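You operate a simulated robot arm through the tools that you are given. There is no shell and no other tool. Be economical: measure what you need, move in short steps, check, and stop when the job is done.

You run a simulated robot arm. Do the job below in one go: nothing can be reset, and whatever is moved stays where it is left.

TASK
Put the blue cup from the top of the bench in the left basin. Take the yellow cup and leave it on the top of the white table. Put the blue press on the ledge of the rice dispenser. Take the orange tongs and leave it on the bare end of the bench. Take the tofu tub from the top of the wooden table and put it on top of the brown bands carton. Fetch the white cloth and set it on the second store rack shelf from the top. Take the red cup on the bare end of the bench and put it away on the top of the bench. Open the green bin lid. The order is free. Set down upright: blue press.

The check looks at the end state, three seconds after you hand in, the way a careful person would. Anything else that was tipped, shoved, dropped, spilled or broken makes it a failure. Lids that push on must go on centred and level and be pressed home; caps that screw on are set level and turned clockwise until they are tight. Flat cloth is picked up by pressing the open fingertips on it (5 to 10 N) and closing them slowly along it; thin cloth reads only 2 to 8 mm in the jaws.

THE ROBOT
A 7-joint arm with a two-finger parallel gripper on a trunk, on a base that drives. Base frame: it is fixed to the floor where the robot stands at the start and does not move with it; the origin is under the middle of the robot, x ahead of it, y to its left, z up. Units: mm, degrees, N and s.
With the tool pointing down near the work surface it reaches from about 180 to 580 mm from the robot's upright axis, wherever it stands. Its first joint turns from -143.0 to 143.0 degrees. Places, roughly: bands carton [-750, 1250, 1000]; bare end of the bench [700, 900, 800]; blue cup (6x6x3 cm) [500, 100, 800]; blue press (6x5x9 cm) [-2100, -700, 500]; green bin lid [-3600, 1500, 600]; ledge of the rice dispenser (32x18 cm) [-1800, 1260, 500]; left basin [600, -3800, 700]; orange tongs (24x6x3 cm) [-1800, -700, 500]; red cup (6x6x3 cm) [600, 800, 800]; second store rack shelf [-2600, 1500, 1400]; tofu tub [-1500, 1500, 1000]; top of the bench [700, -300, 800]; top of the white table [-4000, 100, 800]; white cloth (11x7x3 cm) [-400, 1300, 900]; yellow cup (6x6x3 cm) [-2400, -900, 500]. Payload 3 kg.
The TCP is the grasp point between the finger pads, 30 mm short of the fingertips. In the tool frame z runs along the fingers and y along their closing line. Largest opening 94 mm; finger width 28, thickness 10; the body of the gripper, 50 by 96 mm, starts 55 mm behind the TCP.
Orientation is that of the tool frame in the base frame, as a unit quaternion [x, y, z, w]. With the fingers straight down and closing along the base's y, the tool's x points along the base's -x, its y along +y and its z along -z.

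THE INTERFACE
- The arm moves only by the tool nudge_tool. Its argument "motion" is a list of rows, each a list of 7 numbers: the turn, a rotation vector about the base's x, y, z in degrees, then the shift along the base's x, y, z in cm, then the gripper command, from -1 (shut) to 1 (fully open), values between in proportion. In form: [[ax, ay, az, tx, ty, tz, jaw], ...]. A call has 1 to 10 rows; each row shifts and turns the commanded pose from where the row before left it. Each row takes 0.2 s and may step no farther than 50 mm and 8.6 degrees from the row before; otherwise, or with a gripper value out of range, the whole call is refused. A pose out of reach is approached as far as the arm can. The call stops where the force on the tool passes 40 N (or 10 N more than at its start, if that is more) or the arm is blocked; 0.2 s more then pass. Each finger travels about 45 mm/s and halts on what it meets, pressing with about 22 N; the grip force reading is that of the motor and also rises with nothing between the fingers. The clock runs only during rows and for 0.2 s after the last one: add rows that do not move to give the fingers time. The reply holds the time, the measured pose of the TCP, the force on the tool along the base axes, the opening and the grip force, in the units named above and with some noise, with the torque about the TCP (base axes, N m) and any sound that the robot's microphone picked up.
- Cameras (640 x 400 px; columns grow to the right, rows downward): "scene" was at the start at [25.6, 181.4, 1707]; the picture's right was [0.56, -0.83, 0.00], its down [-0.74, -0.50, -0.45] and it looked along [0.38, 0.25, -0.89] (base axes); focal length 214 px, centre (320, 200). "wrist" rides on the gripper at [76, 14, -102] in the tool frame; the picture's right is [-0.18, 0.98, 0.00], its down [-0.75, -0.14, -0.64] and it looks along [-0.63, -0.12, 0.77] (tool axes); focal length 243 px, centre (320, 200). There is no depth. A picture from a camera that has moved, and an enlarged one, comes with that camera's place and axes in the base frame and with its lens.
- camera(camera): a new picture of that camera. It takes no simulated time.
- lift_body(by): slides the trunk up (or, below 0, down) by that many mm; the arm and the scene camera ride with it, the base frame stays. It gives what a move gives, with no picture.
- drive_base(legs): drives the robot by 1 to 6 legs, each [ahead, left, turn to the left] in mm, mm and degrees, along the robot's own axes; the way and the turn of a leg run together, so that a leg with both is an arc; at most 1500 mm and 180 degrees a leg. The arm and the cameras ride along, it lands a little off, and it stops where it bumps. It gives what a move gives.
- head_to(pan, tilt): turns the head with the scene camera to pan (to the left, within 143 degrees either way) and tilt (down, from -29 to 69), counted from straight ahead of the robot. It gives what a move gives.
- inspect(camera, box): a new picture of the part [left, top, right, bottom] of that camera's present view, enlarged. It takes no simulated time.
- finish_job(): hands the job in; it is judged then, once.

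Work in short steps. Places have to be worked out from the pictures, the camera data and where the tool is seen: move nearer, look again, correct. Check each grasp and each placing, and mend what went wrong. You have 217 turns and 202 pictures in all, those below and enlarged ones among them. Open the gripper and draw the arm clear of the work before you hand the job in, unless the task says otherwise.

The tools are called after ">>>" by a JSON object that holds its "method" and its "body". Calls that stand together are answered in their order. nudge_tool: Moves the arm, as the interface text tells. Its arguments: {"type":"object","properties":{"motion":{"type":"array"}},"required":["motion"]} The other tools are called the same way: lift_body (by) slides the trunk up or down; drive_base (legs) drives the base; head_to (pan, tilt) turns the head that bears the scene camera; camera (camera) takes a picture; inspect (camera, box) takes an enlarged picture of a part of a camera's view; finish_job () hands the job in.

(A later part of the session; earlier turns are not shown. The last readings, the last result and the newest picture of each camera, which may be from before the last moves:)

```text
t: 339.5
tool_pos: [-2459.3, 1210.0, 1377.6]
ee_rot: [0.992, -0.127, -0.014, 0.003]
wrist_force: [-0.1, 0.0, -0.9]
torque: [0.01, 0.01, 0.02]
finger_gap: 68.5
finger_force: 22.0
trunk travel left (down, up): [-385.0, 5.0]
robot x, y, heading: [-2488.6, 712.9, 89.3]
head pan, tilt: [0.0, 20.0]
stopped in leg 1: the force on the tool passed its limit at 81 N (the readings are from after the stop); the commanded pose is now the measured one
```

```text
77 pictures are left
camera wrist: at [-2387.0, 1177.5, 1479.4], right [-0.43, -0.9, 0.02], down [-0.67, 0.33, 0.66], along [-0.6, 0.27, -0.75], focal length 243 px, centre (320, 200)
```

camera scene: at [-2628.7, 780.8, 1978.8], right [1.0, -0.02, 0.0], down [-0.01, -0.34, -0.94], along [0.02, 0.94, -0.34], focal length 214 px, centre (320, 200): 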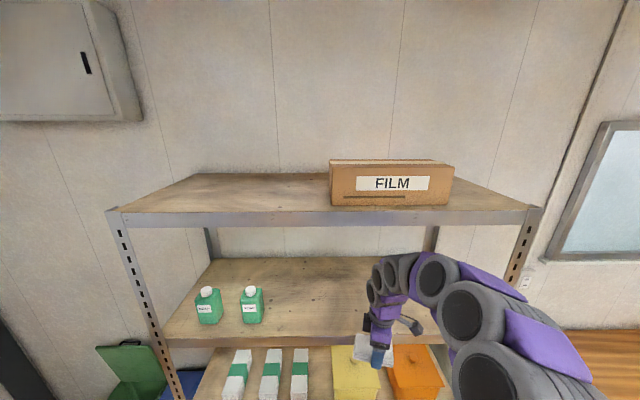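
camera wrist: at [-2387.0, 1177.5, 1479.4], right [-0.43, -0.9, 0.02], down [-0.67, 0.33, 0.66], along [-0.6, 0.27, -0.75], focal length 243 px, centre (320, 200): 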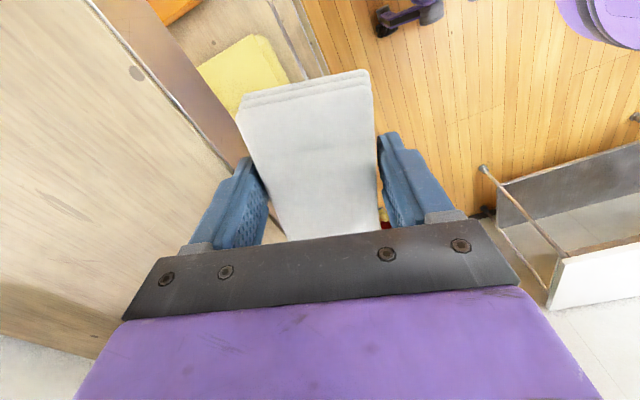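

The far finger met the shelf edge: the shelf is nearer and higher than thought (front y≈1258, surface ≈1360). I back the tool off 3 cm and raise it to 1412, then look.

>>> {"method": "nudge_tool", "body": {"motion": [[0, 0, 0, 0, -2, 0, -0.4], [0, 0, 0, 0, -1, 1.5, -0.4], [0, 0, 0, 0, 0, 2, -0.4], [0, 0, 0, 0, 0, 0, -0.4], [0, 0, 0, 0, 0, 0, -0.4], [0, 0, 0, 0, 0, 0, -0.4]]}}

>>> {"method": "camera", "body": {"camera": "wrist"}}

>>> {"method": "inspect", "body": {"camera": "scene", "box": [300, 170, 500, 370]}}

```text
t: 340.9
tool_pos: [-2459.0, 1177.6, 1413.8]
ee_rot: [0.992, -0.127, -0.015, 0.004]
wrist_force: [-0.1, -0.8, 0.0]
torque: [-0.01, 0.02, 0.0]
finger_gap: 68.9
finger_force: 22.4
trunk travel left (down, up): [-385.0, 5.0]
robot x, y, heading: [-2488.7, 709.3, 89.3]
head pan, tilt: [0.0, 20.0]
```

```text
76 pictures are left
camera wrist: at [-2386.7, 1146.3, 1515.2], right [-0.43, -0.9, 0.01], down [-0.67, 0.33, 0.66], along [-0.6, 0.27, -0.75], focal length 243 px, centre (320, 200)
```

wrist: 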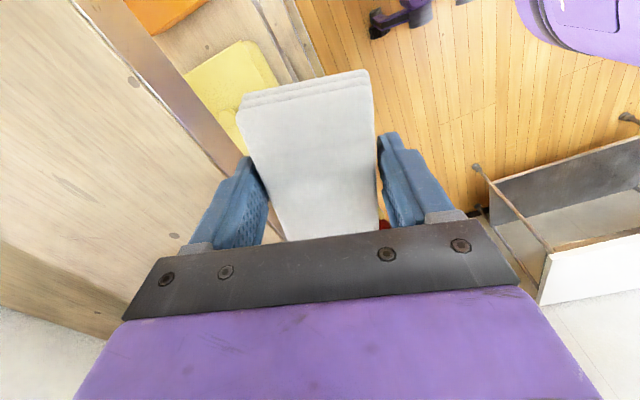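

```text
2.00 times, centred on (400, 270) of scene
camera zoom: at [-2628.1, 778.7, 1978.9], right [1.0, -0.02, 0.0], down [-0.01, -0.34, -0.94], along [0.02, 0.94, -0.34], focal length 429 px, centre (160, 60)
```

zoom: 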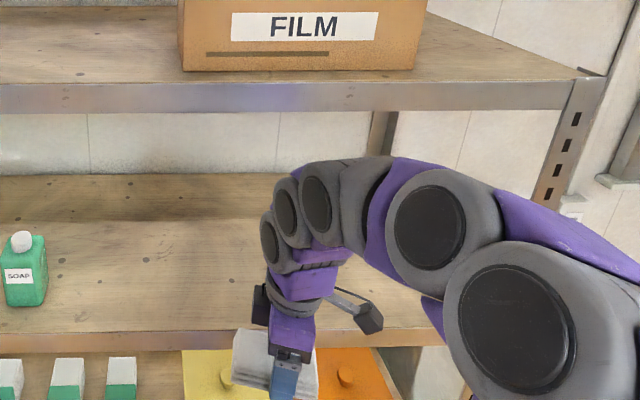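

Shelf: front y≈1257, surface ≈1360; top beam underside ≈1737, column top ≈1704. I enter at TCP z≈1407 with force-guarded steps.

>>> {"method": "nudge_tool", "body": {"motion": [[0, 0, 0, 0, 2, -0.6, -0.4], [0, 0, 0, 0, 3, 0, -0.4], [0, 0, 0, 0, 3, 0, -0.4], [0, 0, 0, 0, 3, 0, -0.4], [0, 0, 0, 0, 3, 0, -0.4], [0, 0, 0, 0, 2.5, 0, -0.4], [0, 0, 0, 0, 0, 0, -0.4]]}}

>>> {"method": "camera", "body": {"camera": "wrist"}}

>>> {"method": "inspect", "body": {"camera": "scene", "box": [300, 170, 500, 370]}}

```text
t: 342.5
tool_pos: [-2454.6, 1319.6, 1411.5]
ee_rot: [0.992, -0.128, -0.017, -0.001]
wrist_force: [0.0, 0.6, -0.1]
torque: [-0.03, 0.01, -0.02]
finger_gap: 68.6
finger_force: 22.3
trunk travel left (down, up): [-385.0, 5.0]
robot x, y, heading: [-2490.3, 706.9, 88.9]
head pan, tilt: [0.0, 20.0]
```

```text
74 pictures are left
camera wrist: at [-2382.6, 1288.1, 1511.9], right [-0.43, -0.9, 0.01], down [-0.67, 0.32, 0.67], along [-0.61, 0.28, -0.75], focal length 243 px, centre (320, 200)
```

wrist: 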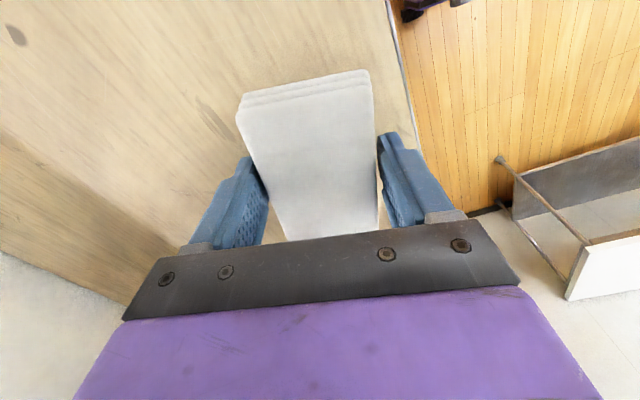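

```text
2.00 times, centred on (400, 270) of scene
camera zoom: at [-2623.0, 729.8, 1978.7], right [1.0, -0.02, 0.0], down [-0.01, -0.32, -0.95], along [0.02, 0.95, -0.32], focal length 429 px, centre (160, 60)
```

zoom: 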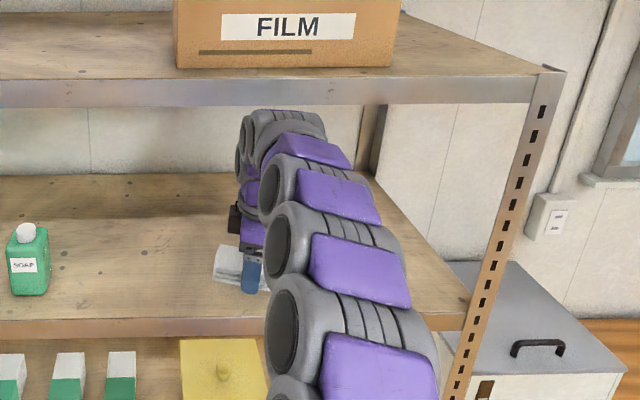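

Inside with no contact. I go 2 cm deeper, then lower to contact.

>>> {"method": "nudge_tool", "body": {"motion": [[0, 0, 0, 0, 2, 0, -0.4], [0, 0, 0, 0, 0, -0.5, -0.4], [0, 0, 0, 0, 0, -0.5, -0.4], [0, 0, 0, 0, 0, -0.4, -0.4], [0, 0, 0, 0, 0, -0.3, -0.4], [0, 0, 0, 0, 0, -0.3, -0.4], [0, 0, 0, 0, 0, 0, -0.4]]}}

```text
t: 343.6
tool_pos: [-2470.2, 1378.6, 1392.5]
ee_rot: [0.992, -0.126, -0.008, 0.001]
wrist_force: [-0.8, -0.6, -1.1]
torque: [0.06, -0.05, -0.04]
finger_gap: 68.7
finger_force: 21.9
trunk travel left (down, up): [-385.0, 5.0]
robot x, y, heading: [-2493.5, 714.6, 88.8]
head pan, tilt: [0.0, 20.0]
stopped in row 5: the force on the tool passed its limit at 115 N (the readings are from after the stop); the commanded pose is now the measured one
```

The raised body sways; there was a 115 N contact, now force-free at z 1392. I look.

>>> {"method": "camera", "body": {"camera": "wrist"}}

>>> {"method": "inspect", "body": {"camera": "scene", "box": [160, 120, 500, 370]}}

```text
72 pictures are left
camera wrist: at [-2398.7, 1347.4, 1494.8], right [-0.42, -0.91, 0.01], down [-0.68, 0.32, 0.65], along [-0.59, 0.27, -0.76], focal length 243 px, centre (320, 200)
```

wrist: 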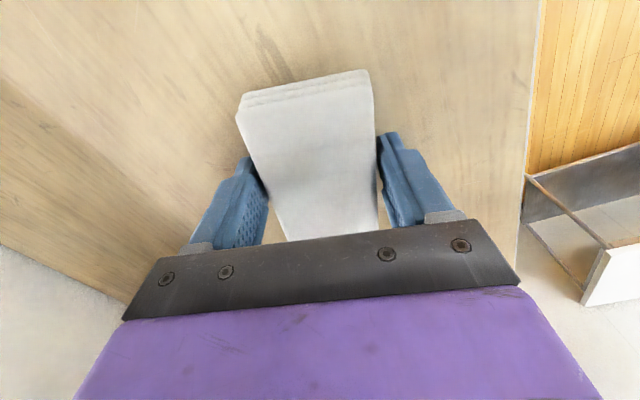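

```text
1.60 times, centred on (330, 245) of scene
camera zoom: at [-2634.4, 778.3, 1979.6], right [1.0, -0.02, 0.0], down [0.0, -0.34, -0.94], along [0.02, 0.94, -0.34], focal length 343 px, centre (304, 128)
```

zoom: 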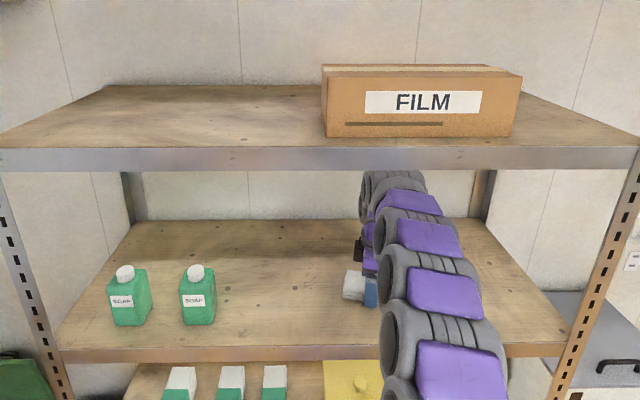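

Everything is in place and upright. I wait for the sway to die before setting down.

>>> {"method": "nudge_tool", "body": {"motion": [[0, 0, 0, 0, 0, 0, -0.4], [0, 0, 0, 0, 0, 0, -0.4], [0, 0, 0, 0, 0, 0, -0.4], [0, 0, 0, 0, 0, 0, -0.4], [0, 0, 0, 0, 0, 0, -0.4], [0, 0, 0, 0, 0, 0, -0.4], [0, 0, 0, 0, 0, 0, -0.4], [0, 0, 0, 0, 0, 0, -0.4], [0, 0, 0, 0, 0, 0, -0.4], [0, 0, 0, 0, 0, 0, -0.4]]}}

```text
t: 345.8
tool_pos: [-2459.0, 1377.5, 1392.0]
ee_rot: [0.992, -0.128, -0.012, 0.0]
wrist_force: [0.5, 0.0, -0.2]
torque: [-0.04, 0.02, 0.02]
finger_gap: 68.7
finger_force: 22.5
trunk travel left (down, up): [-385.0, 5.0]
robot x, y, heading: [-2489.9, 708.1, 88.8]
head pan, tilt: [0.0, 20.0]
```

Stable at (-2459, 1377, 1392) without contact. I lower in 2 mm steps.

>>> {"method": "nudge_tool", "body": {"motion": [[0, 0, 0, 0, 0, -0.2, -0.4], [0, 0, 0, 0, 0, -0.2, -0.4], [0, 0, 0, 0, 0, 0, -0.4]]}}

```text
t: 346.6
tool_pos: [-2463.1, 1376.7, 1387.9]
ee_rot: [0.992, -0.127, -0.01, 0.0]
wrist_force: [0.1, -0.4, -0.4]
torque: [0.02, 0.02, -0.01]
finger_gap: 68.8
finger_force: 21.9
trunk travel left (down, up): [-385.0, 5.0]
robot x, y, heading: [-2489.3, 707.5, 89.0]
head pan, tilt: [0.0, 20.0]
```

>>> {"method": "nudge_tool", "body": {"motion": [[0, 0, 0, 0, 0, -0.3, -0.4], [0, 0, 0, 0, 0, -0.3, -0.4], [0, 0, 0, 0, 0, -0.3, -0.4], [0, 0, 0, 0, 0, -0.3, -0.4], [0, 0, 0, 0, 0, 0, -0.4]]}}

>>> {"method": "camera", "body": {"camera": "wrist"}}

```text
t: 347.3
tool_pos: [-2462.0, 1377.6, 1387.4]
ee_rot: [0.992, -0.128, -0.011, -0.005]
wrist_force: [-1.4, -4.9, 11.5]
torque: [-0.58, 0.11, -0.08]
finger_gap: 68.5
finger_force: 22.3
trunk travel left (down, up): [-385.0, 5.0]
robot x, y, heading: [-2487.6, 707.7, 89.2]
head pan, tilt: [0.0, 20.0]
stopped in row 3: the force on the tool passed its limit at 46 N (the readings are from after the stop); the commanded pose is now the measured one
```

```text
70 pictures are left
camera wrist: at [-2390.0, 1342.8, 1489.3], right [-0.43, -0.9, 0.0], down [-0.68, 0.32, 0.66], along [-0.6, 0.28, -0.75], focal length 243 px, centre (320, 200)
```

wrist: 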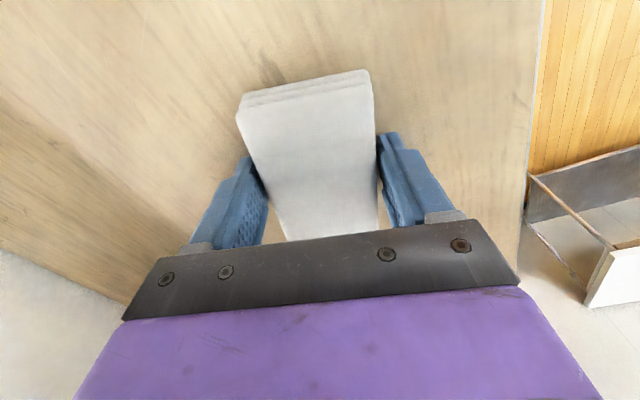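

Contact at 1387. I open, lift 36 mm (staying below the top beam), then back out.

>>> {"method": "nudge_tool", "body": {"motion": [[0, 0, 0, 0, 0, 0, 0], [0, 0, 0, 0, 0, 0, 0.7], [0, 0, 0, 0, 0, 0, 0.9], [0, 0, 0, 0, 0, 1, 0.9], [0, 0, 0, 0, 0, 1, 0.9], [0, 0, 0, 0, 0, 1, 0.9], [0, 0, 0, 0, 0, 0.7, 0.9], [0, 0, 0, 0, 0, 0, 0.9]]}}

>>> {"method": "camera", "body": {"camera": "wrist"}}

```text
t: 349.1
tool_pos: [-2460.6, 1372.0, 1404.7]
ee_rot: [0.992, -0.128, -0.009, 0.011]
wrist_force: [0.3, -0.3, 0.4]
torque: [0.02, -0.02, -0.01]
finger_gap: 89.3
finger_force: 0.1
trunk travel left (down, up): [-385.0, 5.0]
robot x, y, heading: [-2490.8, 705.6, 89.0]
head pan, tilt: [0.0, 20.0]
```

```text
69 pictures are left
camera wrist: at [-2389.3, 1342.1, 1506.1], right [-0.43, -0.9, 0.03], down [-0.68, 0.34, 0.65], along [-0.6, 0.26, -0.76], focal length 243 px, centre (320, 200)
```

wrist: 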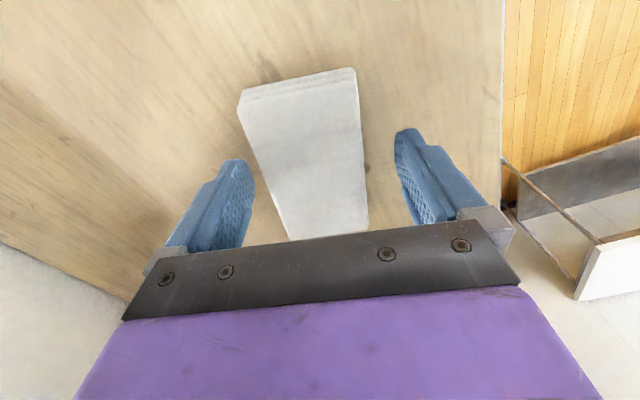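

The rise is limited (1405), so tips are still ~1 cm below the cloth top. Rather than dragging it, I slide the open fingers sideways along the cloth's long axis (+x) to clear it.

>>> {"method": "nudge_tool", "body": {"motion": [[0, 0, 0, 0, 0, -1.5, 0.9], [0, 0, 0, 1.94, -0.48, 0, 0.9], [0, 0, 0, 1.94, -0.48, 0, 0.9], [0, 0, 0, 1.94, -0.48, 0, 0.9], [0, 0, 0, 0, 0, 0, 0.9]]}}

>>> {"method": "camera", "body": {"camera": "wrist"}}

```text
t: 350.5
tool_pos: [-2388.3, 1352.1, 1398.3]
ee_rot: [0.994, -0.109, -0.022, 0.008]
wrist_force: [-0.1, 2.3, -2.6]
torque: [-0.21, -0.02, 0.02]
finger_gap: 89.4
finger_force: 0.0
trunk travel left (down, up): [-385.0, 5.0]
robot x, y, heading: [-2492.3, 711.5, 89.5]
head pan, tilt: [0.0, 20.0]
stopped in row 5: the arm was blocked; the commanded pose is now the measured one
```

```text
68 pictures are left
camera wrist: at [-2313.1, 1325.0, 1497.9], right [-0.39, -0.92, 0.03], down [-0.68, 0.31, 0.67], along [-0.63, 0.24, -0.74], focal length 243 px, centre (320, 200)
```

wrist: 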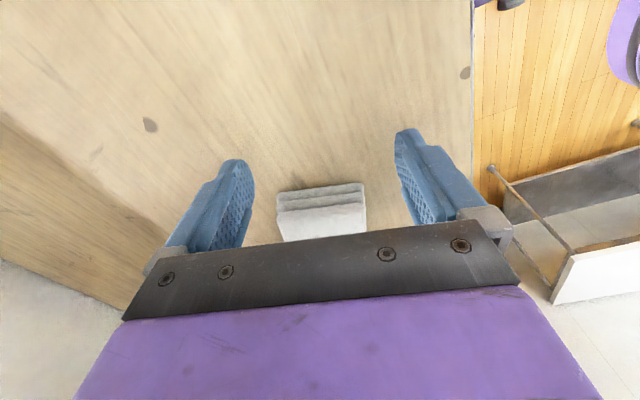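

The arm was blocked by something; I check the scene.

>>> {"method": "camera", "body": {"camera": "scene"}}

>>> {"method": "inspect", "body": {"camera": "scene", "box": [320, 180, 480, 340]}}

```text
67 pictures are left
camera scene: at [-2727.8, 815.7, 1969.8], right [1.0, -0.01, 0.05], down [0.05, -0.36, -0.93], along [0.02, 0.93, -0.36], focal length 214 px, centre (320, 200)
```

scene: 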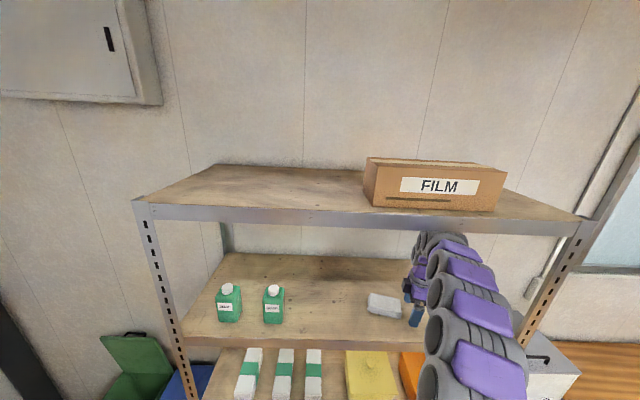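

```text
2.50 times, centred on (400, 260) of scene
camera zoom: at [-2727.8, 815.7, 1969.8], right [1.0, -0.01, 0.05], down [0.05, -0.36, -0.93], along [0.02, 0.93, -0.36], focal length 536 px, centre (120, 50)
```

zoom: 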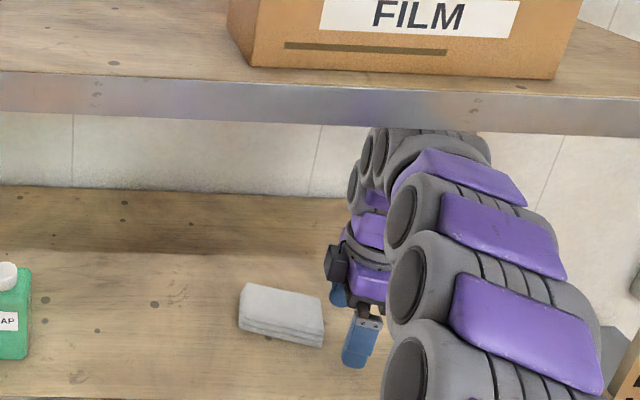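

The wrist column is pressing up against the top beam and the body leans. I lower 10 mm to free it and let it settle.

>>> {"method": "nudge_tool", "body": {"motion": [[0, 0, 0, 0, 0, -0.5, 0.9], [0, 0, 0, 0, 0, -0.4, 0.9], [0, 0, 0, 0, 0, 0, 0.9], [0, 0, 0, 0, 0, 0, 0.9], [0, 0, 0, 0, 0, 0, 0.9], [0, 0, 0, 0, 0, 0, 0.9], [0, 0, 0, 0, 0, 0, 0.9], [0, 0, 0, 0, 0, 0, 0.9]]}}

>>> {"method": "camera", "body": {"camera": "scene"}}

>>> {"method": "camera", "body": {"camera": "wrist"}}

```text
t: 352.3
tool_pos: [-2364.8, 1349.1, 1394.8]
ee_rot: [0.992, -0.12, -0.028, -0.003]
wrist_force: [-0.4, 0.1, -0.4]
torque: [-0.01, 0.04, 0.03]
finger_gap: 89.4
finger_force: 0.1
trunk travel left (down, up): [-385.0, 5.0]
robot x, y, heading: [-2491.2, 709.4, 89.1]
head pan, tilt: [0.0, 20.0]
```

```text
65 pictures are left
camera scene: at [-2643.3, 800.8, 1976.6], right [1.0, -0.02, 0.01], down [0.0, -0.36, -0.93], along [0.02, 0.93, -0.36], focal length 214 px, centre (320, 200)
```

scene: 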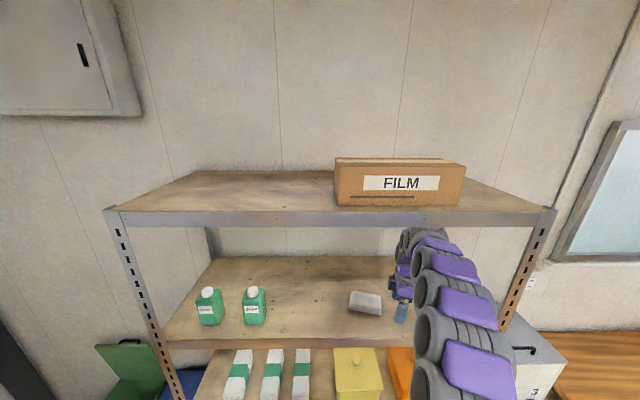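

```text
64 pictures are left
camera wrist: at [-2289.7, 1318.0, 1494.6], right [-0.41, -0.91, 0.01], down [-0.66, 0.31, 0.68], along [-0.63, 0.27, -0.73], focal length 243 px, centre (320, 200)
```

wrist: 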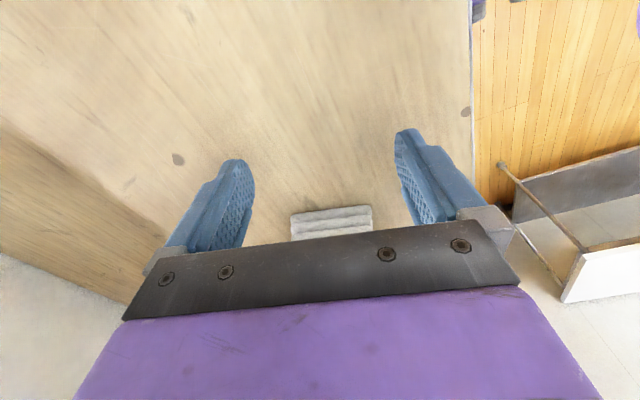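

Freed, and the fingers are now beyond the cloth's end. I move 15 mm further +x, 4 mm lower, and back out in -y.

>>> {"method": "nudge_tool", "body": {"motion": [[0, 0, 0, 1.5, 0, -0.4, 0.9], [0, 0, 0, 0, -1.5, 0, 0.9], [0, 0, 0, 0, -2.5, 0, 0.9], [0, 0, 0, 0, -3, 0, 0.9], [0, 0, 0, 0, -3, 0, 0.9], [0, 0, 0, 0, -3, 0, 0.9], [0, 0, 0, 0, -3, 0, 0.9], [0, 0, 0, 0, -2, 0, 0.9], [0, 0, 0, 0, 0, 0, 0.9]]}}

>>> {"method": "camera", "body": {"camera": "scene"}}

```text
t: 354.3
tool_pos: [-2350.8, 1166.3, 1393.1]
ee_rot: [0.992, -0.12, -0.028, -0.004]
wrist_force: [0.2, -0.1, 0.7]
torque: [0.01, 0.04, 0.0]
finger_gap: 89.3
finger_force: 0.1
trunk travel left (down, up): [-385.0, 5.0]
robot x, y, heading: [-2488.0, 709.7, 89.1]
head pan, tilt: [0.0, 20.0]
```

```text
63 pictures are left
camera scene: at [-2632.2, 778.3, 1978.6], right [1.0, -0.02, 0.0], down [0.0, -0.34, -0.94], along [0.02, 0.94, -0.34], focal length 214 px, centre (320, 200)
```

scene: 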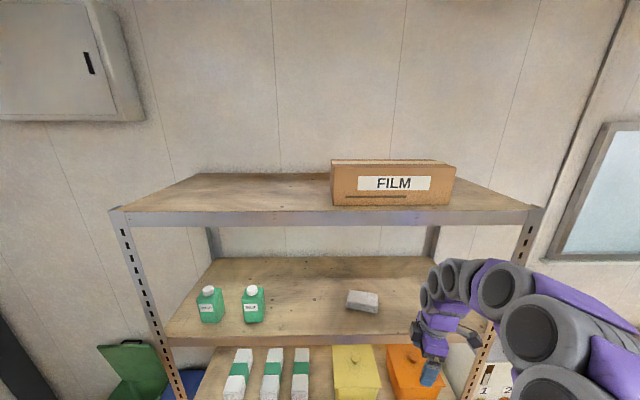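

The cloth lies on the second shelf. Last: the orange tongs. I back off, lower the trunk, and turn the tool back in line with the robot.

>>> {"method": "drive_base", "body": {"legs": [[-300, 0, 0]]}}

>>> {"method": "lift_body", "body": {"by": -210}}

>>> {"method": "nudge_tool", "body": {"motion": [[0, 0, -8.3, -1, -1, -1, 0.5], [0, 0, -8.3, -1, -1, -1, 0.5], [0, 0, -8.3, -1, -1, -1, 0.5], [0, 0, -8.3, -1, -1, -1, 0.5], [0, 0, -8.3, -1, -1, -1, 0.5], [0, 0, -8.3, -1, -1, -1, 0.5], [0, 0, -8.3, -1, -1, -1, 0.5], [0, 0, -8.3, -1, -1, -1, 0.5], [0, 0, -8.3, -1, -1, 0, 0.5]]}}

```text
t: 356.4
tool_pos: [-2351.8, 864.8, 1396.3]
ee_rot: [0.992, -0.12, -0.029, -0.004]
wrist_force: [-0.4, -0.3, 0.0]
torque: [0.03, 0.02, -0.01]
finger_gap: 89.3
finger_force: 0.1
trunk travel left (down, up): [-385.0, 5.0]
robot x, y, heading: [-2492.1, 407.0, 88.8]
head pan, tilt: [0.0, 20.0]
```

```text
t: 358.6
tool_pos: [-2350.7, 863.1, 1184.6]
ee_rot: [0.992, -0.12, -0.029, -0.005]
wrist_force: [-1.1, 0.4, -0.1]
torque: [0.0, -0.02, 0.02]
finger_gap: 89.3
finger_force: 0.0
trunk travel left (down, up): [-175.0, 215.0]
robot x, y, heading: [-2497.4, 407.5, 89.2]
head pan, tilt: [0.0, 20.0]
```

```text
t: 360.6
tool_pos: [-2442.0, 772.1, 1105.6]
ee_rot: [0.715, -0.699, -0.021, -0.021]
wrist_force: [-0.3, 0.4, -0.3]
torque: [0.02, -0.01, 0.02]
finger_gap: 70.4
finger_force: 0.0
trunk travel left (down, up): [-175.0, 215.0]
robot x, y, heading: [-2494.6, 406.4, 89.2]
head pan, tilt: [0.0, 20.0]
```

>>> {"method": "drive_base", "body": {"legs": [[0, -1350, 0], [0, 0, 115]]}}

>>> {"method": "head_to", "body": {"pan": 0, "tilt": 40}}

>>> {"method": "camera", "body": {"camera": "scene"}}

```text
t: 372.2
tool_pos: [-1489.6, 286.9, 1104.3]
ee_rot: [0.972, 0.232, -0.028, 0.007]
wrist_force: [-0.6, -0.5, 0.3]
torque: [-0.01, -0.01, 0.02]
finger_gap: 70.5
finger_force: 0.1
trunk travel left (down, up): [-175.0, 215.0]
robot x, y, heading: [-1135.0, 394.2, -155.7]
head pan, tilt: [0.0, 20.0]
```

```text
t: 373.0
tool_pos: [-1488.5, 286.7, 1104.7]
ee_rot: [0.972, 0.232, -0.028, 0.006]
wrist_force: [0.9, 0.2, -0.5]
torque: [-0.01, -0.02, -0.01]
finger_gap: 70.4
finger_force: 0.1
trunk travel left (down, up): [-175.0, 215.0]
robot x, y, heading: [-1139.7, 395.3, -155.6]
head pan, tilt: [0.0, 40.0]
```

```text
62 pictures are left
camera scene: at [-1130.4, 243.9, 1737.6], right [-0.41, 0.91, 0.0], down [0.59, 0.27, -0.77], along [-0.7, -0.32, -0.64], focal length 214 px, centre (320, 200)
```

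scene: 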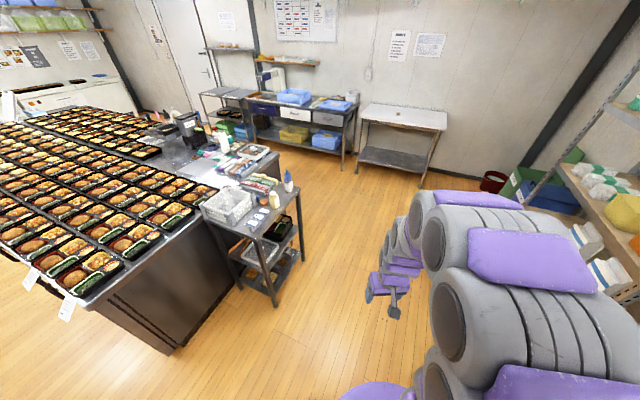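

>>> {"method": "inspect", "body": {"camera": "scene", "box": [195, 180, 315, 310]}}

```text
3.08 times, centred on (255, 245) of scene
camera zoom: at [-1130.4, 243.9, 1737.6], right [-0.41, 0.91, 0.0], down [0.59, 0.27, -0.77], along [-0.7, -0.32, -0.64], focal length 660 px, centre (520, 62)
```

zoom: 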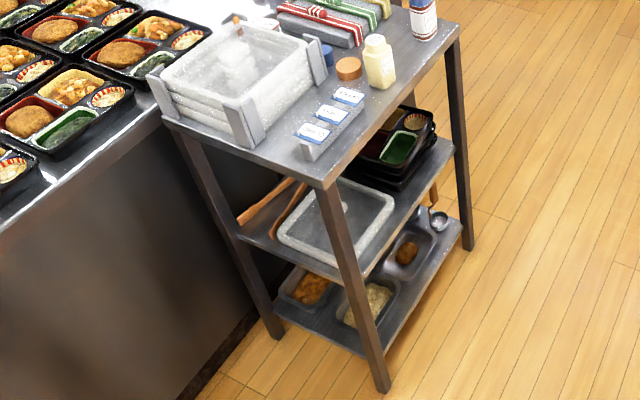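

The tongs lie on the middle shelf's -y side, handles' open ends near x≈-1725, y≈-740…-660, running toward -x. I drive to about (-1200, -405) facing them.

>>> {"method": "drive_base", "body": {"legs": [[386, 704, 0]]}}

>>> {"method": "lift_body", "body": {"by": -170}}

>>> {"method": "nudge_tool", "body": {"motion": [[0, 0, 0, 0.5, 0.2, -4.5, 1], [0, 0, 0, 0.5, 0.2, -4.5, 1], [0, 0, 0, 0.3, 0.2, -4.5, 1], [0, 0, 0, 0, 0, -4.5, 1], [0, 0, 0, 0, 0, -4.5, 1], [0, 0, 0, 0, 0, -3.5, 1], [0, 0, 0, 0, 0, 0, 1]]}}

>>> {"method": "camera", "body": {"camera": "wrist"}}

```text
t: 377.4
tool_pos: [-1546.8, -516.9, 1104.4]
ee_rot: [0.973, 0.229, -0.027, 0.007]
wrist_force: [0.2, -0.1, 0.2]
torque: [0.01, 0.03, -0.02]
finger_gap: 70.5
finger_force: 0.0
trunk travel left (down, up): [-175.0, 215.0]
robot x, y, heading: [-1191.0, -415.2, -155.7]
head pan, tilt: [0.0, 40.0]
```

```text
t: 379.3
tool_pos: [-1543.8, -520.2, 934.9]
ee_rot: [0.973, 0.229, -0.029, 0.005]
wrist_force: [0.3, 0.5, -0.6]
torque: [0.04, -0.01, 0.01]
finger_gap: 70.5
finger_force: 0.0
trunk travel left (down, up): [-5.0, 385.0]
robot x, y, heading: [-1190.5, -414.7, -155.9]
head pan, tilt: [0.0, 40.0]
```

```text
t: 380.9
tool_pos: [-1543.3, -516.0, 675.7]
ee_rot: [0.973, 0.228, -0.028, 0.006]
wrist_force: [0.2, -1.3, 0.3]
torque: [0.01, 0.0, -0.01]
finger_gap: 94.1
finger_force: 0.2
out of reach, approached as far as the arm can: row 2, 3
trunk travel left (down, up): [-5.0, 385.0]
robot x, y, heading: [-1188.3, -411.0, -155.9]
head pan, tilt: [0.0, 40.0]
```

```text
60 pictures are left
camera wrist: at [-1463.1, -492.0, 775.4], right [0.27, -0.96, 0.01], down [-0.7, -0.19, 0.68], along [-0.66, -0.19, -0.73], focal length 243 px, centre (320, 200)
```

wrist: 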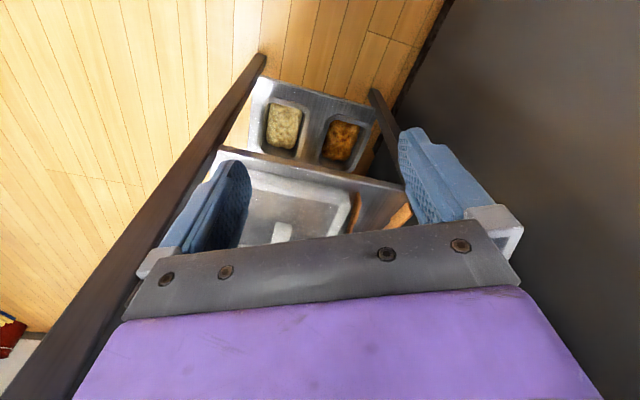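

The leg ends of the tongs are visible beside the clear tray. I turn the tool to point along -x and tilt it 37° forward while moving closer.

>>> {"method": "nudge_tool", "body": {"motion": [[0, 0, -7.7, -1.2, -1.1, 0, 1], [0, 0, -7.7, -1.2, -1.1, 0, 1], [0, 0, -7.7, -1.2, -1.1, 0, 1], [0, 7.4, 0, -1.3, -1.3, -0.5, 1], [0, 7.4, 0, -1.3, -1.3, -0.5, 1], [0, 7.4, 0, -1.3, -1.3, -0.5, 1], [0, 7.4, 0, -1.3, -1.3, -0.5, 1], [0, 7.4, 0, -1.3, -1.3, -0.5, 1], [0, 0, 0, 0, 0, 0, 1]]}}

>>> {"method": "camera", "body": {"camera": "wrist"}}

```text
t: 382.9
tool_pos: [-1642.0, -616.8, 649.7]
ee_rot: [0.938, 0.027, -0.345, -0.01]
wrist_force: [-0.3, 0.3, 0.9]
torque: [0.0, 0.01, -0.01]
finger_gap: 93.8
finger_force: 0.1
trunk travel left (down, up): [-5.0, 385.0]
robot x, y, heading: [-1193.3, -413.3, -156.0]
head pan, tilt: [0.0, 40.0]
```

```text
59 pictures are left
camera wrist: at [-1518.0, -625.4, 679.8], right [-0.1, -0.99, 0.08], down [-0.16, 0.1, 0.98], along [-0.98, 0.08, -0.17], focal length 243 px, centre (320, 200)
```

wrist: 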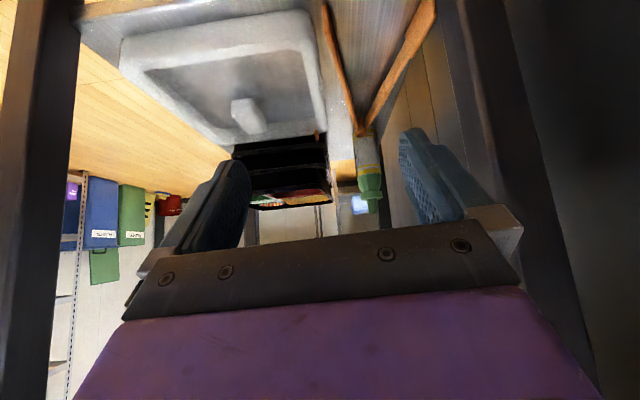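

Tongs: apex ≈(-1949, -679), leg ends ≈(-1700, -631/-720), tray edge y≈-620, cart leg y≈-725. I'll grip at x≈-1830 coming at a slight angle, jaws ~70 mm. First line up.

>>> {"method": "nudge_tool", "body": {"motion": [[0, 0, 5, -0.9, -1.2, -1, 0.5], [0, 2, 5, -0.9, -1.2, -1, 0.5], [0, 2, 0, -0.5, -0.5, -1, 0.5], [0, 0, 0, 0, 0, 0, 0.5], [0, 0, 0, 0, 0, 0, 0.5]]}}

>>> {"method": "camera", "body": {"camera": "wrist"}}

```text
t: 384.1
tool_pos: [-1663.6, -644.6, 620.5]
ee_rot: [0.92, 0.109, -0.377, 0.018]
wrist_force: [0.0, 0.2, -0.3]
torque: [-0.01, -0.01, 0.02]
finger_gap: 70.3
finger_force: 0.1
trunk travel left (down, up): [-5.0, 385.0]
robot x, y, heading: [-1189.8, -413.6, -155.9]
head pan, tilt: [0.0, 40.0]
```

```text
58 pictures are left
camera wrist: at [-1539.0, -631.5, 641.4], right [0.08, -0.99, 0.08], down [-0.11, 0.07, 0.99], along [-0.99, -0.09, -0.1], focal length 243 px, centre (320, 200)
```

wrist: 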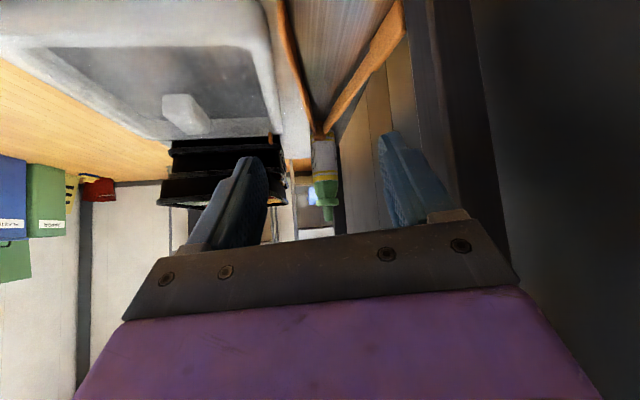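

Geometry confirmed. I advance three rows and check.

>>> {"method": "nudge_tool", "body": {"motion": [[0, 0, 0, -3.3, -0.65, -2.2, 0.5], [0, 0, 0, -3.3, -0.65, -2.2, 0.5], [0, 0, 0, -3.3, -0.65, -2.2, 0.5], [0, 0, 0, 0, 0, 0, 0.5]]}}

>>> {"method": "camera", "body": {"camera": "wrist"}}

```text
t: 385.1
tool_pos: [-1766.1, -664.4, 553.7]
ee_rot: [0.92, 0.109, -0.377, 0.017]
wrist_force: [-1.1, 0.2, 0.7]
torque: [0.01, 0.02, -0.01]
finger_gap: 70.6
finger_force: 0.0
trunk travel left (down, up): [-5.0, 385.0]
robot x, y, heading: [-1190.9, -414.4, -156.1]
head pan, tilt: [0.0, 40.0]
```

```text
57 pictures are left
camera wrist: at [-1640.0, -651.6, 574.0], right [0.08, -0.99, 0.08], down [-0.11, 0.07, 0.99], along [-0.99, -0.09, -0.1], focal length 243 px, centre (320, 200)
```

wrist: 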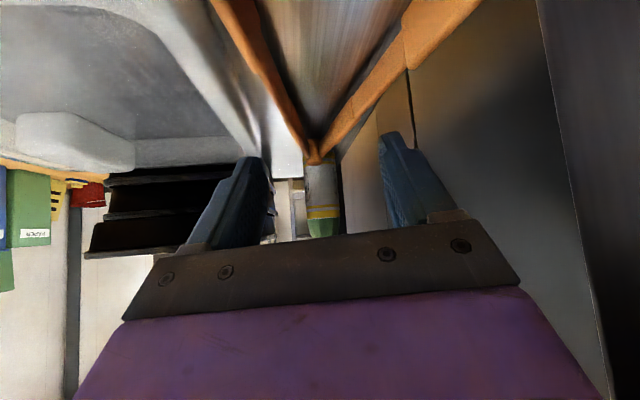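

Tray edge is close to the left finger, so I shift 12 mm to -y first, then continue forward/down to the grip point.

>>> {"method": "nudge_tool", "body": {"motion": [[0, 0, 0, 0, -1.2, 0, 0.5], [0, 0, 0, -2, 0, -1.2, 0.5], [0, 0, 0, -2, 0, -1.3, 0.5], [0, 0, 0, -2, 0, -1.3, 0.5], [0, 0, 0, 0, 0, 0, 0.5]]}}

>>> {"method": "camera", "body": {"camera": "wrist"}}

```text
t: 386.3
tool_pos: [-1817.2, -680.2, 520.6]
ee_rot: [0.918, 0.111, -0.379, 0.017]
wrist_force: [-0.1, -0.4, -0.9]
torque: [-0.02, -0.01, -0.01]
finger_gap: 70.7
finger_force: 0.0
trunk travel left (down, up): [-5.0, 385.0]
robot x, y, heading: [-1191.3, -416.2, -156.0]
head pan, tilt: [0.0, 40.0]
```

```text
56 pictures are left
camera wrist: at [-1692.5, -665.5, 540.1], right [0.09, -0.99, 0.08], down [-0.11, 0.07, 0.99], along [-0.99, -0.1, -0.1], focal length 243 px, centre (320, 200)
```

wrist: 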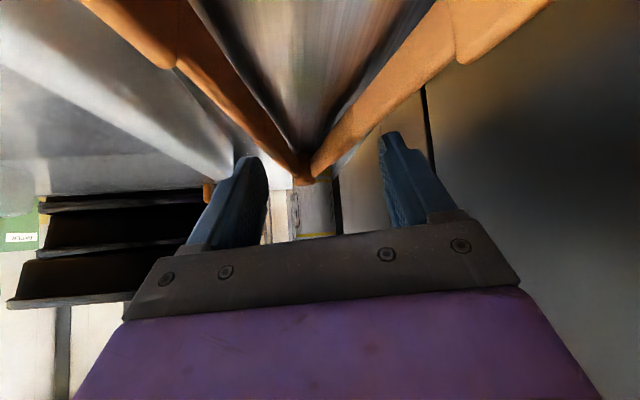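

Legs are between the fingers. Final 12 mm down and forward with a 4 mm +y correction, then close.

>>> {"method": "nudge_tool", "body": {"motion": [[0, 0, 0, -0.5, 0.4, -0.5, 0.5], [0, 0, 0, -0.5, 0, -0.5, 0.5], [0, 0, 0, 0, 0, -0.2, 0.5], [0, 0, 0, 0, 0, 0, 0.5]]}}

>>> {"method": "camera", "body": {"camera": "wrist"}}

```text
t: 387.3
tool_pos: [-1827.8, -675.4, 510.0]
ee_rot: [0.918, 0.111, -0.379, 0.017]
wrist_force: [-2.0, -0.1, -0.1]
torque: [-0.01, 0.03, 0.0]
finger_gap: 70.5
finger_force: 0.1
trunk travel left (down, up): [-5.0, 385.0]
robot x, y, heading: [-1189.5, -414.6, -156.1]
head pan, tilt: [0.0, 40.0]
```

```text
55 pictures are left
camera wrist: at [-1702.0, -661.8, 529.4], right [0.09, -0.99, 0.08], down [-0.1, 0.07, 0.99], along [-0.99, -0.1, -0.1], focal length 243 px, centre (320, 200)
```

wrist: 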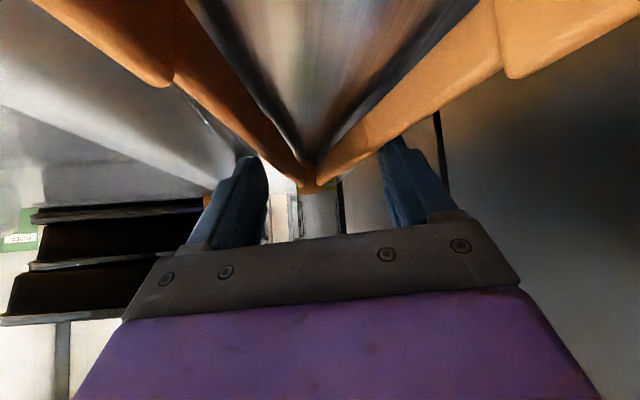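

The legs look low near the fingertips (top ≈480), so I go down further until the tips almost touch the shelf.

>>> {"method": "nudge_tool", "body": {"motion": [[0, 0, 0, 0, 0, -0.3, 0.5], [0, 0, 0, 0, 0, -0.3, 0.5], [0, 0, 0, 0, 0, -0.3, 0.5], [0, 0, 0, 0, 0, 0, 0.5]]}}

```text
t: 388.0
tool_pos: [-1829.9, -675.3, 501.8]
ee_rot: [0.919, 0.114, -0.377, 0.026]
wrist_force: [53.9, 17.9, 87.7]
torque: [-2.54, -1.49, 2.69]
finger_gap: 65.6
finger_force: 0.0
trunk travel left (down, up): [-5.0, 385.0]
robot x, y, heading: [-1188.8, -414.3, -155.9]
head pan, tilt: [0.0, 40.0]
stopped in row 3: the force on the tool passed its limit at 131 N (the readings are from after the stop); the commanded pose is now the measured one
```

Firm contact with the shelf; I raise 4 mm immediately and look.

>>> {"method": "nudge_tool", "body": {"motion": [[0, 0, 0, 0, 0, 0.4, 0.5], [0, 0, 0, 0, 0, 0, 0.5]]}}

>>> {"method": "camera", "body": {"camera": "wrist"}}

```text
t: 388.6
tool_pos: [-1830.7, -671.9, 502.1]
ee_rot: [0.919, 0.11, -0.378, 0.023]
wrist_force: [-42.7, -15.0, 47.5]
torque: [-2.39, 1.46, -1.66]
finger_gap: 72.6
finger_force: 1.7
trunk travel left (down, up): [-5.0, 385.0]
robot x, y, heading: [-1188.0, -413.3, -156.2]
head pan, tilt: [0.0, 40.0]
```

```text
54 pictures are left
camera wrist: at [-1704.7, -657.9, 522.8], right [0.09, -0.99, 0.09], down [-0.11, 0.08, 0.99], along [-0.99, -0.1, -0.1], focal length 243 px, centre (320, 200)
```

wrist: 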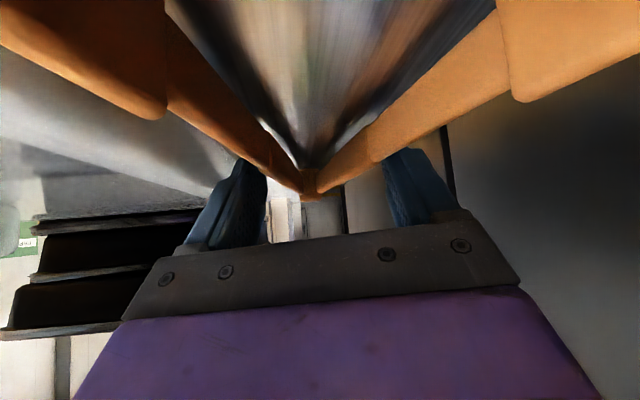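

Both fingers appear outside the legs, tips pressed on the shelf. I raise 4 mm more to relax the force.

>>> {"method": "nudge_tool", "body": {"motion": [[0, 0, 0, 0, 0, 0.3, 0.5], [0, 0, 0, 0, 0, 0, 0.5], [0, 0, 0, 0, 0, 0, 0.5]]}}

```text
t: 388.9
tool_pos: [-1829.6, -676.2, 503.0]
ee_rot: [0.919, 0.116, -0.376, 0.032]
wrist_force: [32.0, 21.8, 97.3]
torque: [-2.68, -0.8, 2.4]
finger_gap: 63.3
finger_force: 0.1
trunk travel left (down, up): [-5.0, 385.0]
robot x, y, heading: [-1186.0, -417.9, -155.7]
head pan, tilt: [0.0, 40.0]
stopped in row 1: the force on the tool passed its limit at 82 N (the readings are from after the stop); the commanded pose is now the measured one
```

The right finger is jammed on something with a persistent load. I raise decisively by 15 mm.

>>> {"method": "nudge_tool", "body": {"motion": [[0, 0, 0, 0.3, 0, 0.8, 0.5], [0, 0, 0, 0, 0, 0.8, 0.5], [0, 0, 0, 0, 0, 0, 0.5]]}}

>>> {"method": "camera", "body": {"camera": "wrist"}}

```text
t: 389.7
tool_pos: [-1816.9, -668.2, 503.8]
ee_rot: [0.924, 0.115, -0.363, 0.026]
wrist_force: [-38.8, -14.0, 45.2]
torque: [-2.26, 1.33, -1.62]
finger_gap: 72.3
finger_force: 1.9
trunk travel left (down, up): [-5.0, 385.0]
robot x, y, heading: [-1185.9, -415.8, -156.2]
head pan, tilt: [0.0, 40.0]
```

```text
53 pictures are left
camera wrist: at [-1691.5, -653.3, 527.0], right [0.1, -0.99, 0.09], down [-0.14, 0.08, 0.99], along [-0.99, -0.11, -0.13], focal length 243 px, centre (320, 200)
```

wrist: 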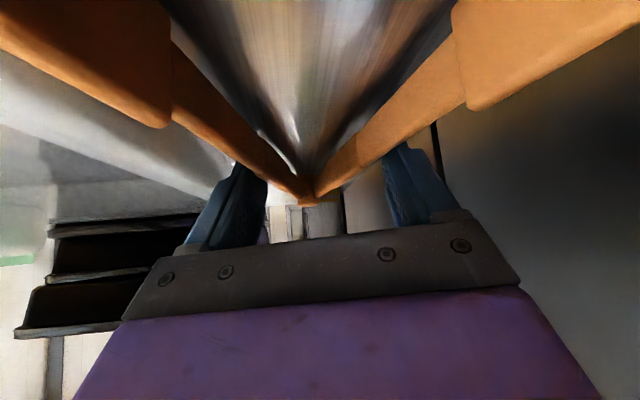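

The wrist seems wedged against the cart's top edge. I retreat along the incoming path a few cm.

>>> {"method": "nudge_tool", "body": {"motion": [[0, 0, 0, 1, 0, 0.4, 0.5], [0, 0, 0, 1, 0, 0.5, 0.5], [0, 0, 0, 1, 0, 0.6, 0.5], [0, 0, 0, 0, 0, 0, 0.5]]}}

>>> {"method": "head_to", "body": {"pan": 20, "tilt": 50}}

>>> {"method": "camera", "body": {"camera": "scene"}}

>>> {"method": "camera", "body": {"camera": "wrist"}}

```text
t: 390.7
tool_pos: [-1807.3, -666.4, 529.6]
ee_rot: [0.921, 0.106, -0.373, 0.029]
wrist_force: [-0.9, 0.0, 0.0]
torque: [0.03, -0.05, -0.02]
finger_gap: 70.5
finger_force: 0.0
trunk travel left (down, up): [-5.0, 385.0]
robot x, y, heading: [-1190.1, -413.2, -156.1]
head pan, tilt: [0.0, 40.0]
```

```text
t: 391.6
tool_pos: [-1808.4, -667.8, 530.7]
ee_rot: [0.92, 0.108, -0.375, 0.03]
wrist_force: [0.5, 0.5, -0.4]
torque: [0.03, -0.02, 0.03]
finger_gap: 70.7
finger_force: 0.0
trunk travel left (down, up): [-5.0, 385.0]
robot x, y, heading: [-1188.1, -415.1, -156.0]
head pan, tilt: [20.0, 50.0]
```

```text
52 pictures are left
camera scene: at [-1150.4, -600.1, 1552.0], right [-0.69, 0.72, 0.01], down [0.55, 0.54, -0.64], along [-0.47, -0.44, -0.77], focal length 214 px, centre (320, 200)
```

scene: 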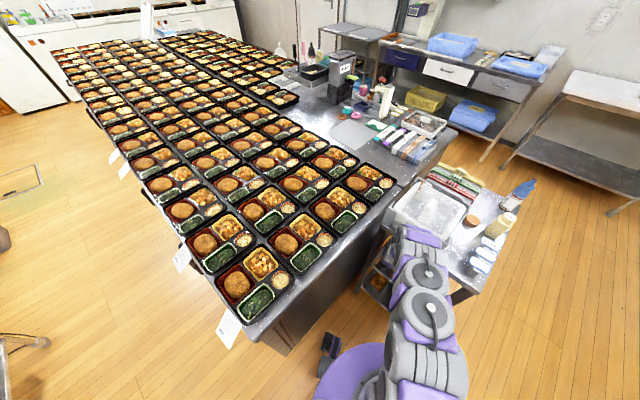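

```text
51 pictures are left
camera wrist: at [-1682.4, -653.0, 552.0], right [0.09, -0.99, 0.1], down [-0.12, 0.09, 0.99], along [-0.99, -0.1, -0.11], focal length 243 px, centre (320, 200)
```

wrist: 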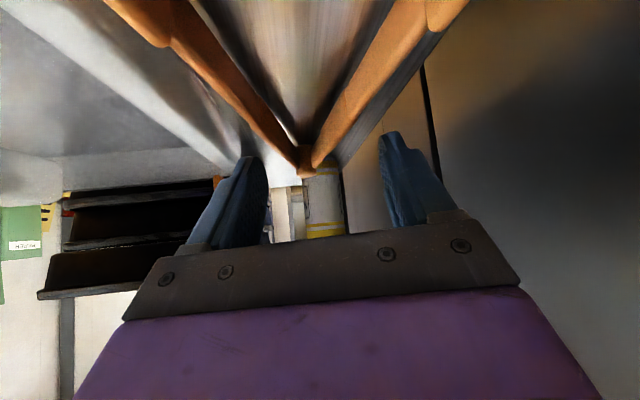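

Free again, and the tongs haven't moved. The shelf limit is TCP z≈503, so I'll go to z≈508 and close there.

>>> {"method": "nudge_tool", "body": {"motion": [[0, 0, 0, -0.8, -0.8, -0.7, 0.5], [0, 0, 0, -0.8, 0, -0.7, 0.5], [0, 0, 0, -0.3, 0, -0.7, 0.5], [0, 0, 0, 0, 0, 0, 0.5], [0, 0, 0, 0, 0, 0, 0.5]]}}

```text
t: 392.8
tool_pos: [-1818.1, -672.0, 505.0]
ee_rot: [0.922, 0.108, -0.37, 0.029]
wrist_force: [-0.1, 0.0, 0.0]
torque: [-0.01, 0.01, 0.0]
finger_gap: 70.5
finger_force: 0.1
trunk travel left (down, up): [-5.0, 385.0]
robot x, y, heading: [-1189.4, -414.0, -156.3]
head pan, tilt: [20.0, 50.0]
```

At (-1818, -672, 505) without contact. Small -y correction, then close slowly.

>>> {"method": "nudge_tool", "body": {"motion": [[0, 0, 0, 0, -0.4, 0, 0.4], [0, 0, 0, 0, 0, 0, 0.2], [0, 0, 0, 0, 0, 0, 0], [0, 0, 0, 0, 0, 0, -0.2], [0, 0, 0, 0, 0, 0, -0.4], [0, 0, 0, 0, 0, 0, -0.6], [0, 0, 0, 0, 0, 0, -0.6]]}}

>>> {"method": "camera", "body": {"camera": "wrist"}}

```text
t: 394.4
tool_pos: [-1819.5, -673.8, 506.0]
ee_rot: [0.922, 0.107, -0.372, 0.029]
wrist_force: [0.9, -0.7, 6.5]
torque: [-0.01, -0.03, 0.09]
finger_gap: 20.4
finger_force: 8.0
trunk travel left (down, up): [-5.0, 385.0]
robot x, y, heading: [-1189.0, -415.4, -155.7]
head pan, tilt: [20.0, 50.0]
```

```text
50 pictures are left
camera wrist: at [-1693.8, -660.0, 527.4], right [0.09, -0.99, 0.1], down [-0.12, 0.09, 0.99], along [-0.99, -0.1, -0.11], focal length 243 px, centre (320, 200)
```

wrist: 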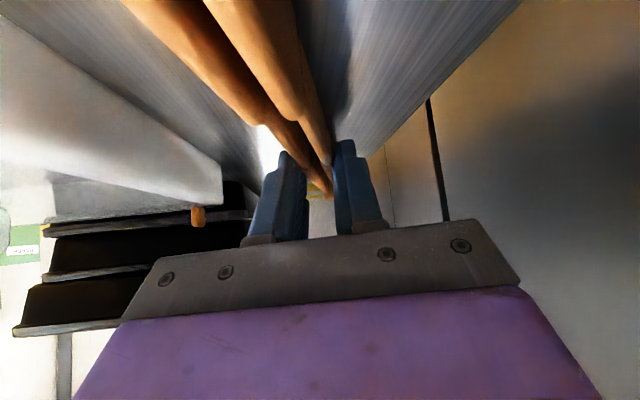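

The tongs' legs folded together between the fingers. I close fully to grip firmly.

>>> {"method": "nudge_tool", "body": {"motion": [[0, 0, 0, 0, 0, 0, -0.8], [0, 0, 0, 0, 0, 0, -1], [0, 0, 0, 0, 0, 0, -1], [0, 0, 0, 0, 0, 0, -1]]}}

>>> {"method": "camera", "body": {"camera": "wrist"}}

```text
t: 395.4
tool_pos: [-1819.9, -675.0, 504.7]
ee_rot: [0.922, 0.107, -0.372, 0.03]
wrist_force: [0.2, 0.3, -0.8]
torque: [0.0, 0.01, -0.01]
finger_gap: 17.8
finger_force: 21.5
trunk travel left (down, up): [-5.0, 385.0]
robot x, y, heading: [-1190.6, -414.1, -155.9]
head pan, tilt: [20.0, 50.0]
```

```text
49 pictures are left
camera wrist: at [-1693.6, -660.6, 527.9], right [0.09, -0.99, 0.1], down [-0.12, 0.09, 0.99], along [-0.99, -0.1, -0.12], focal length 243 px, centre (320, 200)
```

wrist: 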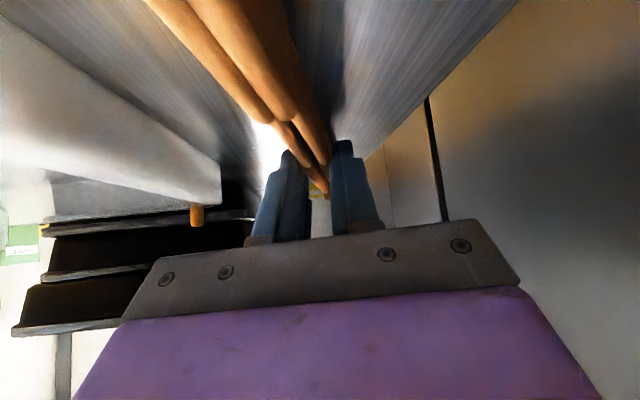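

Gripped (17.8 mm, 21.5 N). I lift slightly while retreating along the incoming path.

>>> {"method": "nudge_tool", "body": {"motion": [[0, 0, 0, 0.4, 0, 0.8, -1], [0, 0, 0, 0.7, 0, 0.8, -1], [0, 0, 0, 1.2, 0.1, 0.9, -1], [0, 0, 0, 1.5, 0.2, 1, -1], [0, 0, 0, 0, 0, 0, -1]]}}

>>> {"method": "camera", "body": {"camera": "wrist"}}

```text
t: 396.6
tool_pos: [-1789.4, -675.4, 543.4]
ee_rot: [0.921, 0.106, -0.372, 0.031]
wrist_force: [0.7, -0.2, -1.5]
torque: [0.01, -0.04, 0.01]
finger_gap: 17.9
finger_force: 21.8
trunk travel left (down, up): [-5.0, 385.0]
robot x, y, heading: [-1191.8, -414.1, -156.1]
head pan, tilt: [20.0, 50.0]
```

```text
48 pictures are left
camera wrist: at [-1663.6, -661.2, 564.1], right [0.09, -0.99, 0.11], down [-0.12, 0.09, 0.99], along [-0.99, -0.1, -0.11], focal length 243 px, centre (320, 200)
```

wrist: 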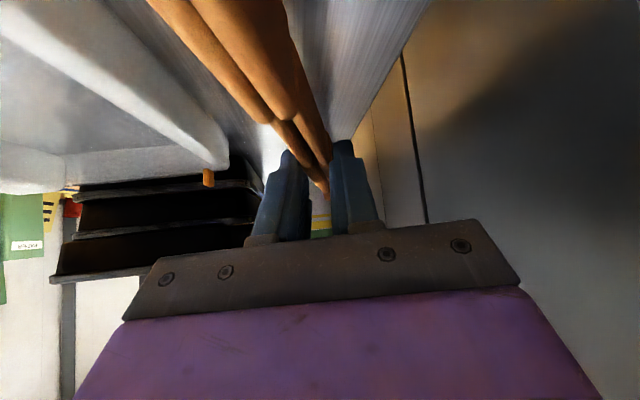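

Tongs are lifted. I continue backing out, keeping y constant at first.

>>> {"method": "nudge_tool", "body": {"motion": [[0, 0, 0, 2, 0, 1.6, -1], [0, 0, 0, 2.4, 0, 1.6, -1], [0, 0, 0, 2.8, 0.3, 1.6, -1], [0, 0, 0, 3, 0.6, 1.6, -1], [0, 0, 0, 3, 0.8, 1.4, -1], [0, 0, 0, 0, 0, 0, -1]]}}

>>> {"method": "camera", "body": {"camera": "wrist"}}

```text
t: 398.0
tool_pos: [-1657.5, -657.6, 618.5]
ee_rot: [0.922, 0.108, -0.37, 0.031]
wrist_force: [-0.4, 0.5, -1.2]
torque: [-0.01, 0.02, -0.01]
finger_gap: 17.4
finger_force: 22.4
trunk travel left (down, up): [-5.0, 385.0]
robot x, y, heading: [-1193.6, -414.3, -155.8]
head pan, tilt: [20.0, 50.0]
```

```text
47 pictures are left
camera wrist: at [-1531.1, -643.7, 641.0], right [0.09, -0.99, 0.1], down [-0.13, 0.09, 0.99], along [-0.99, -0.1, -0.12], focal length 243 px, centre (320, 200)
```

wrist: 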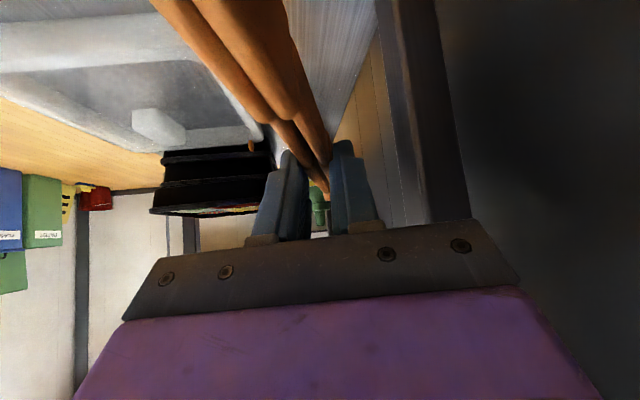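

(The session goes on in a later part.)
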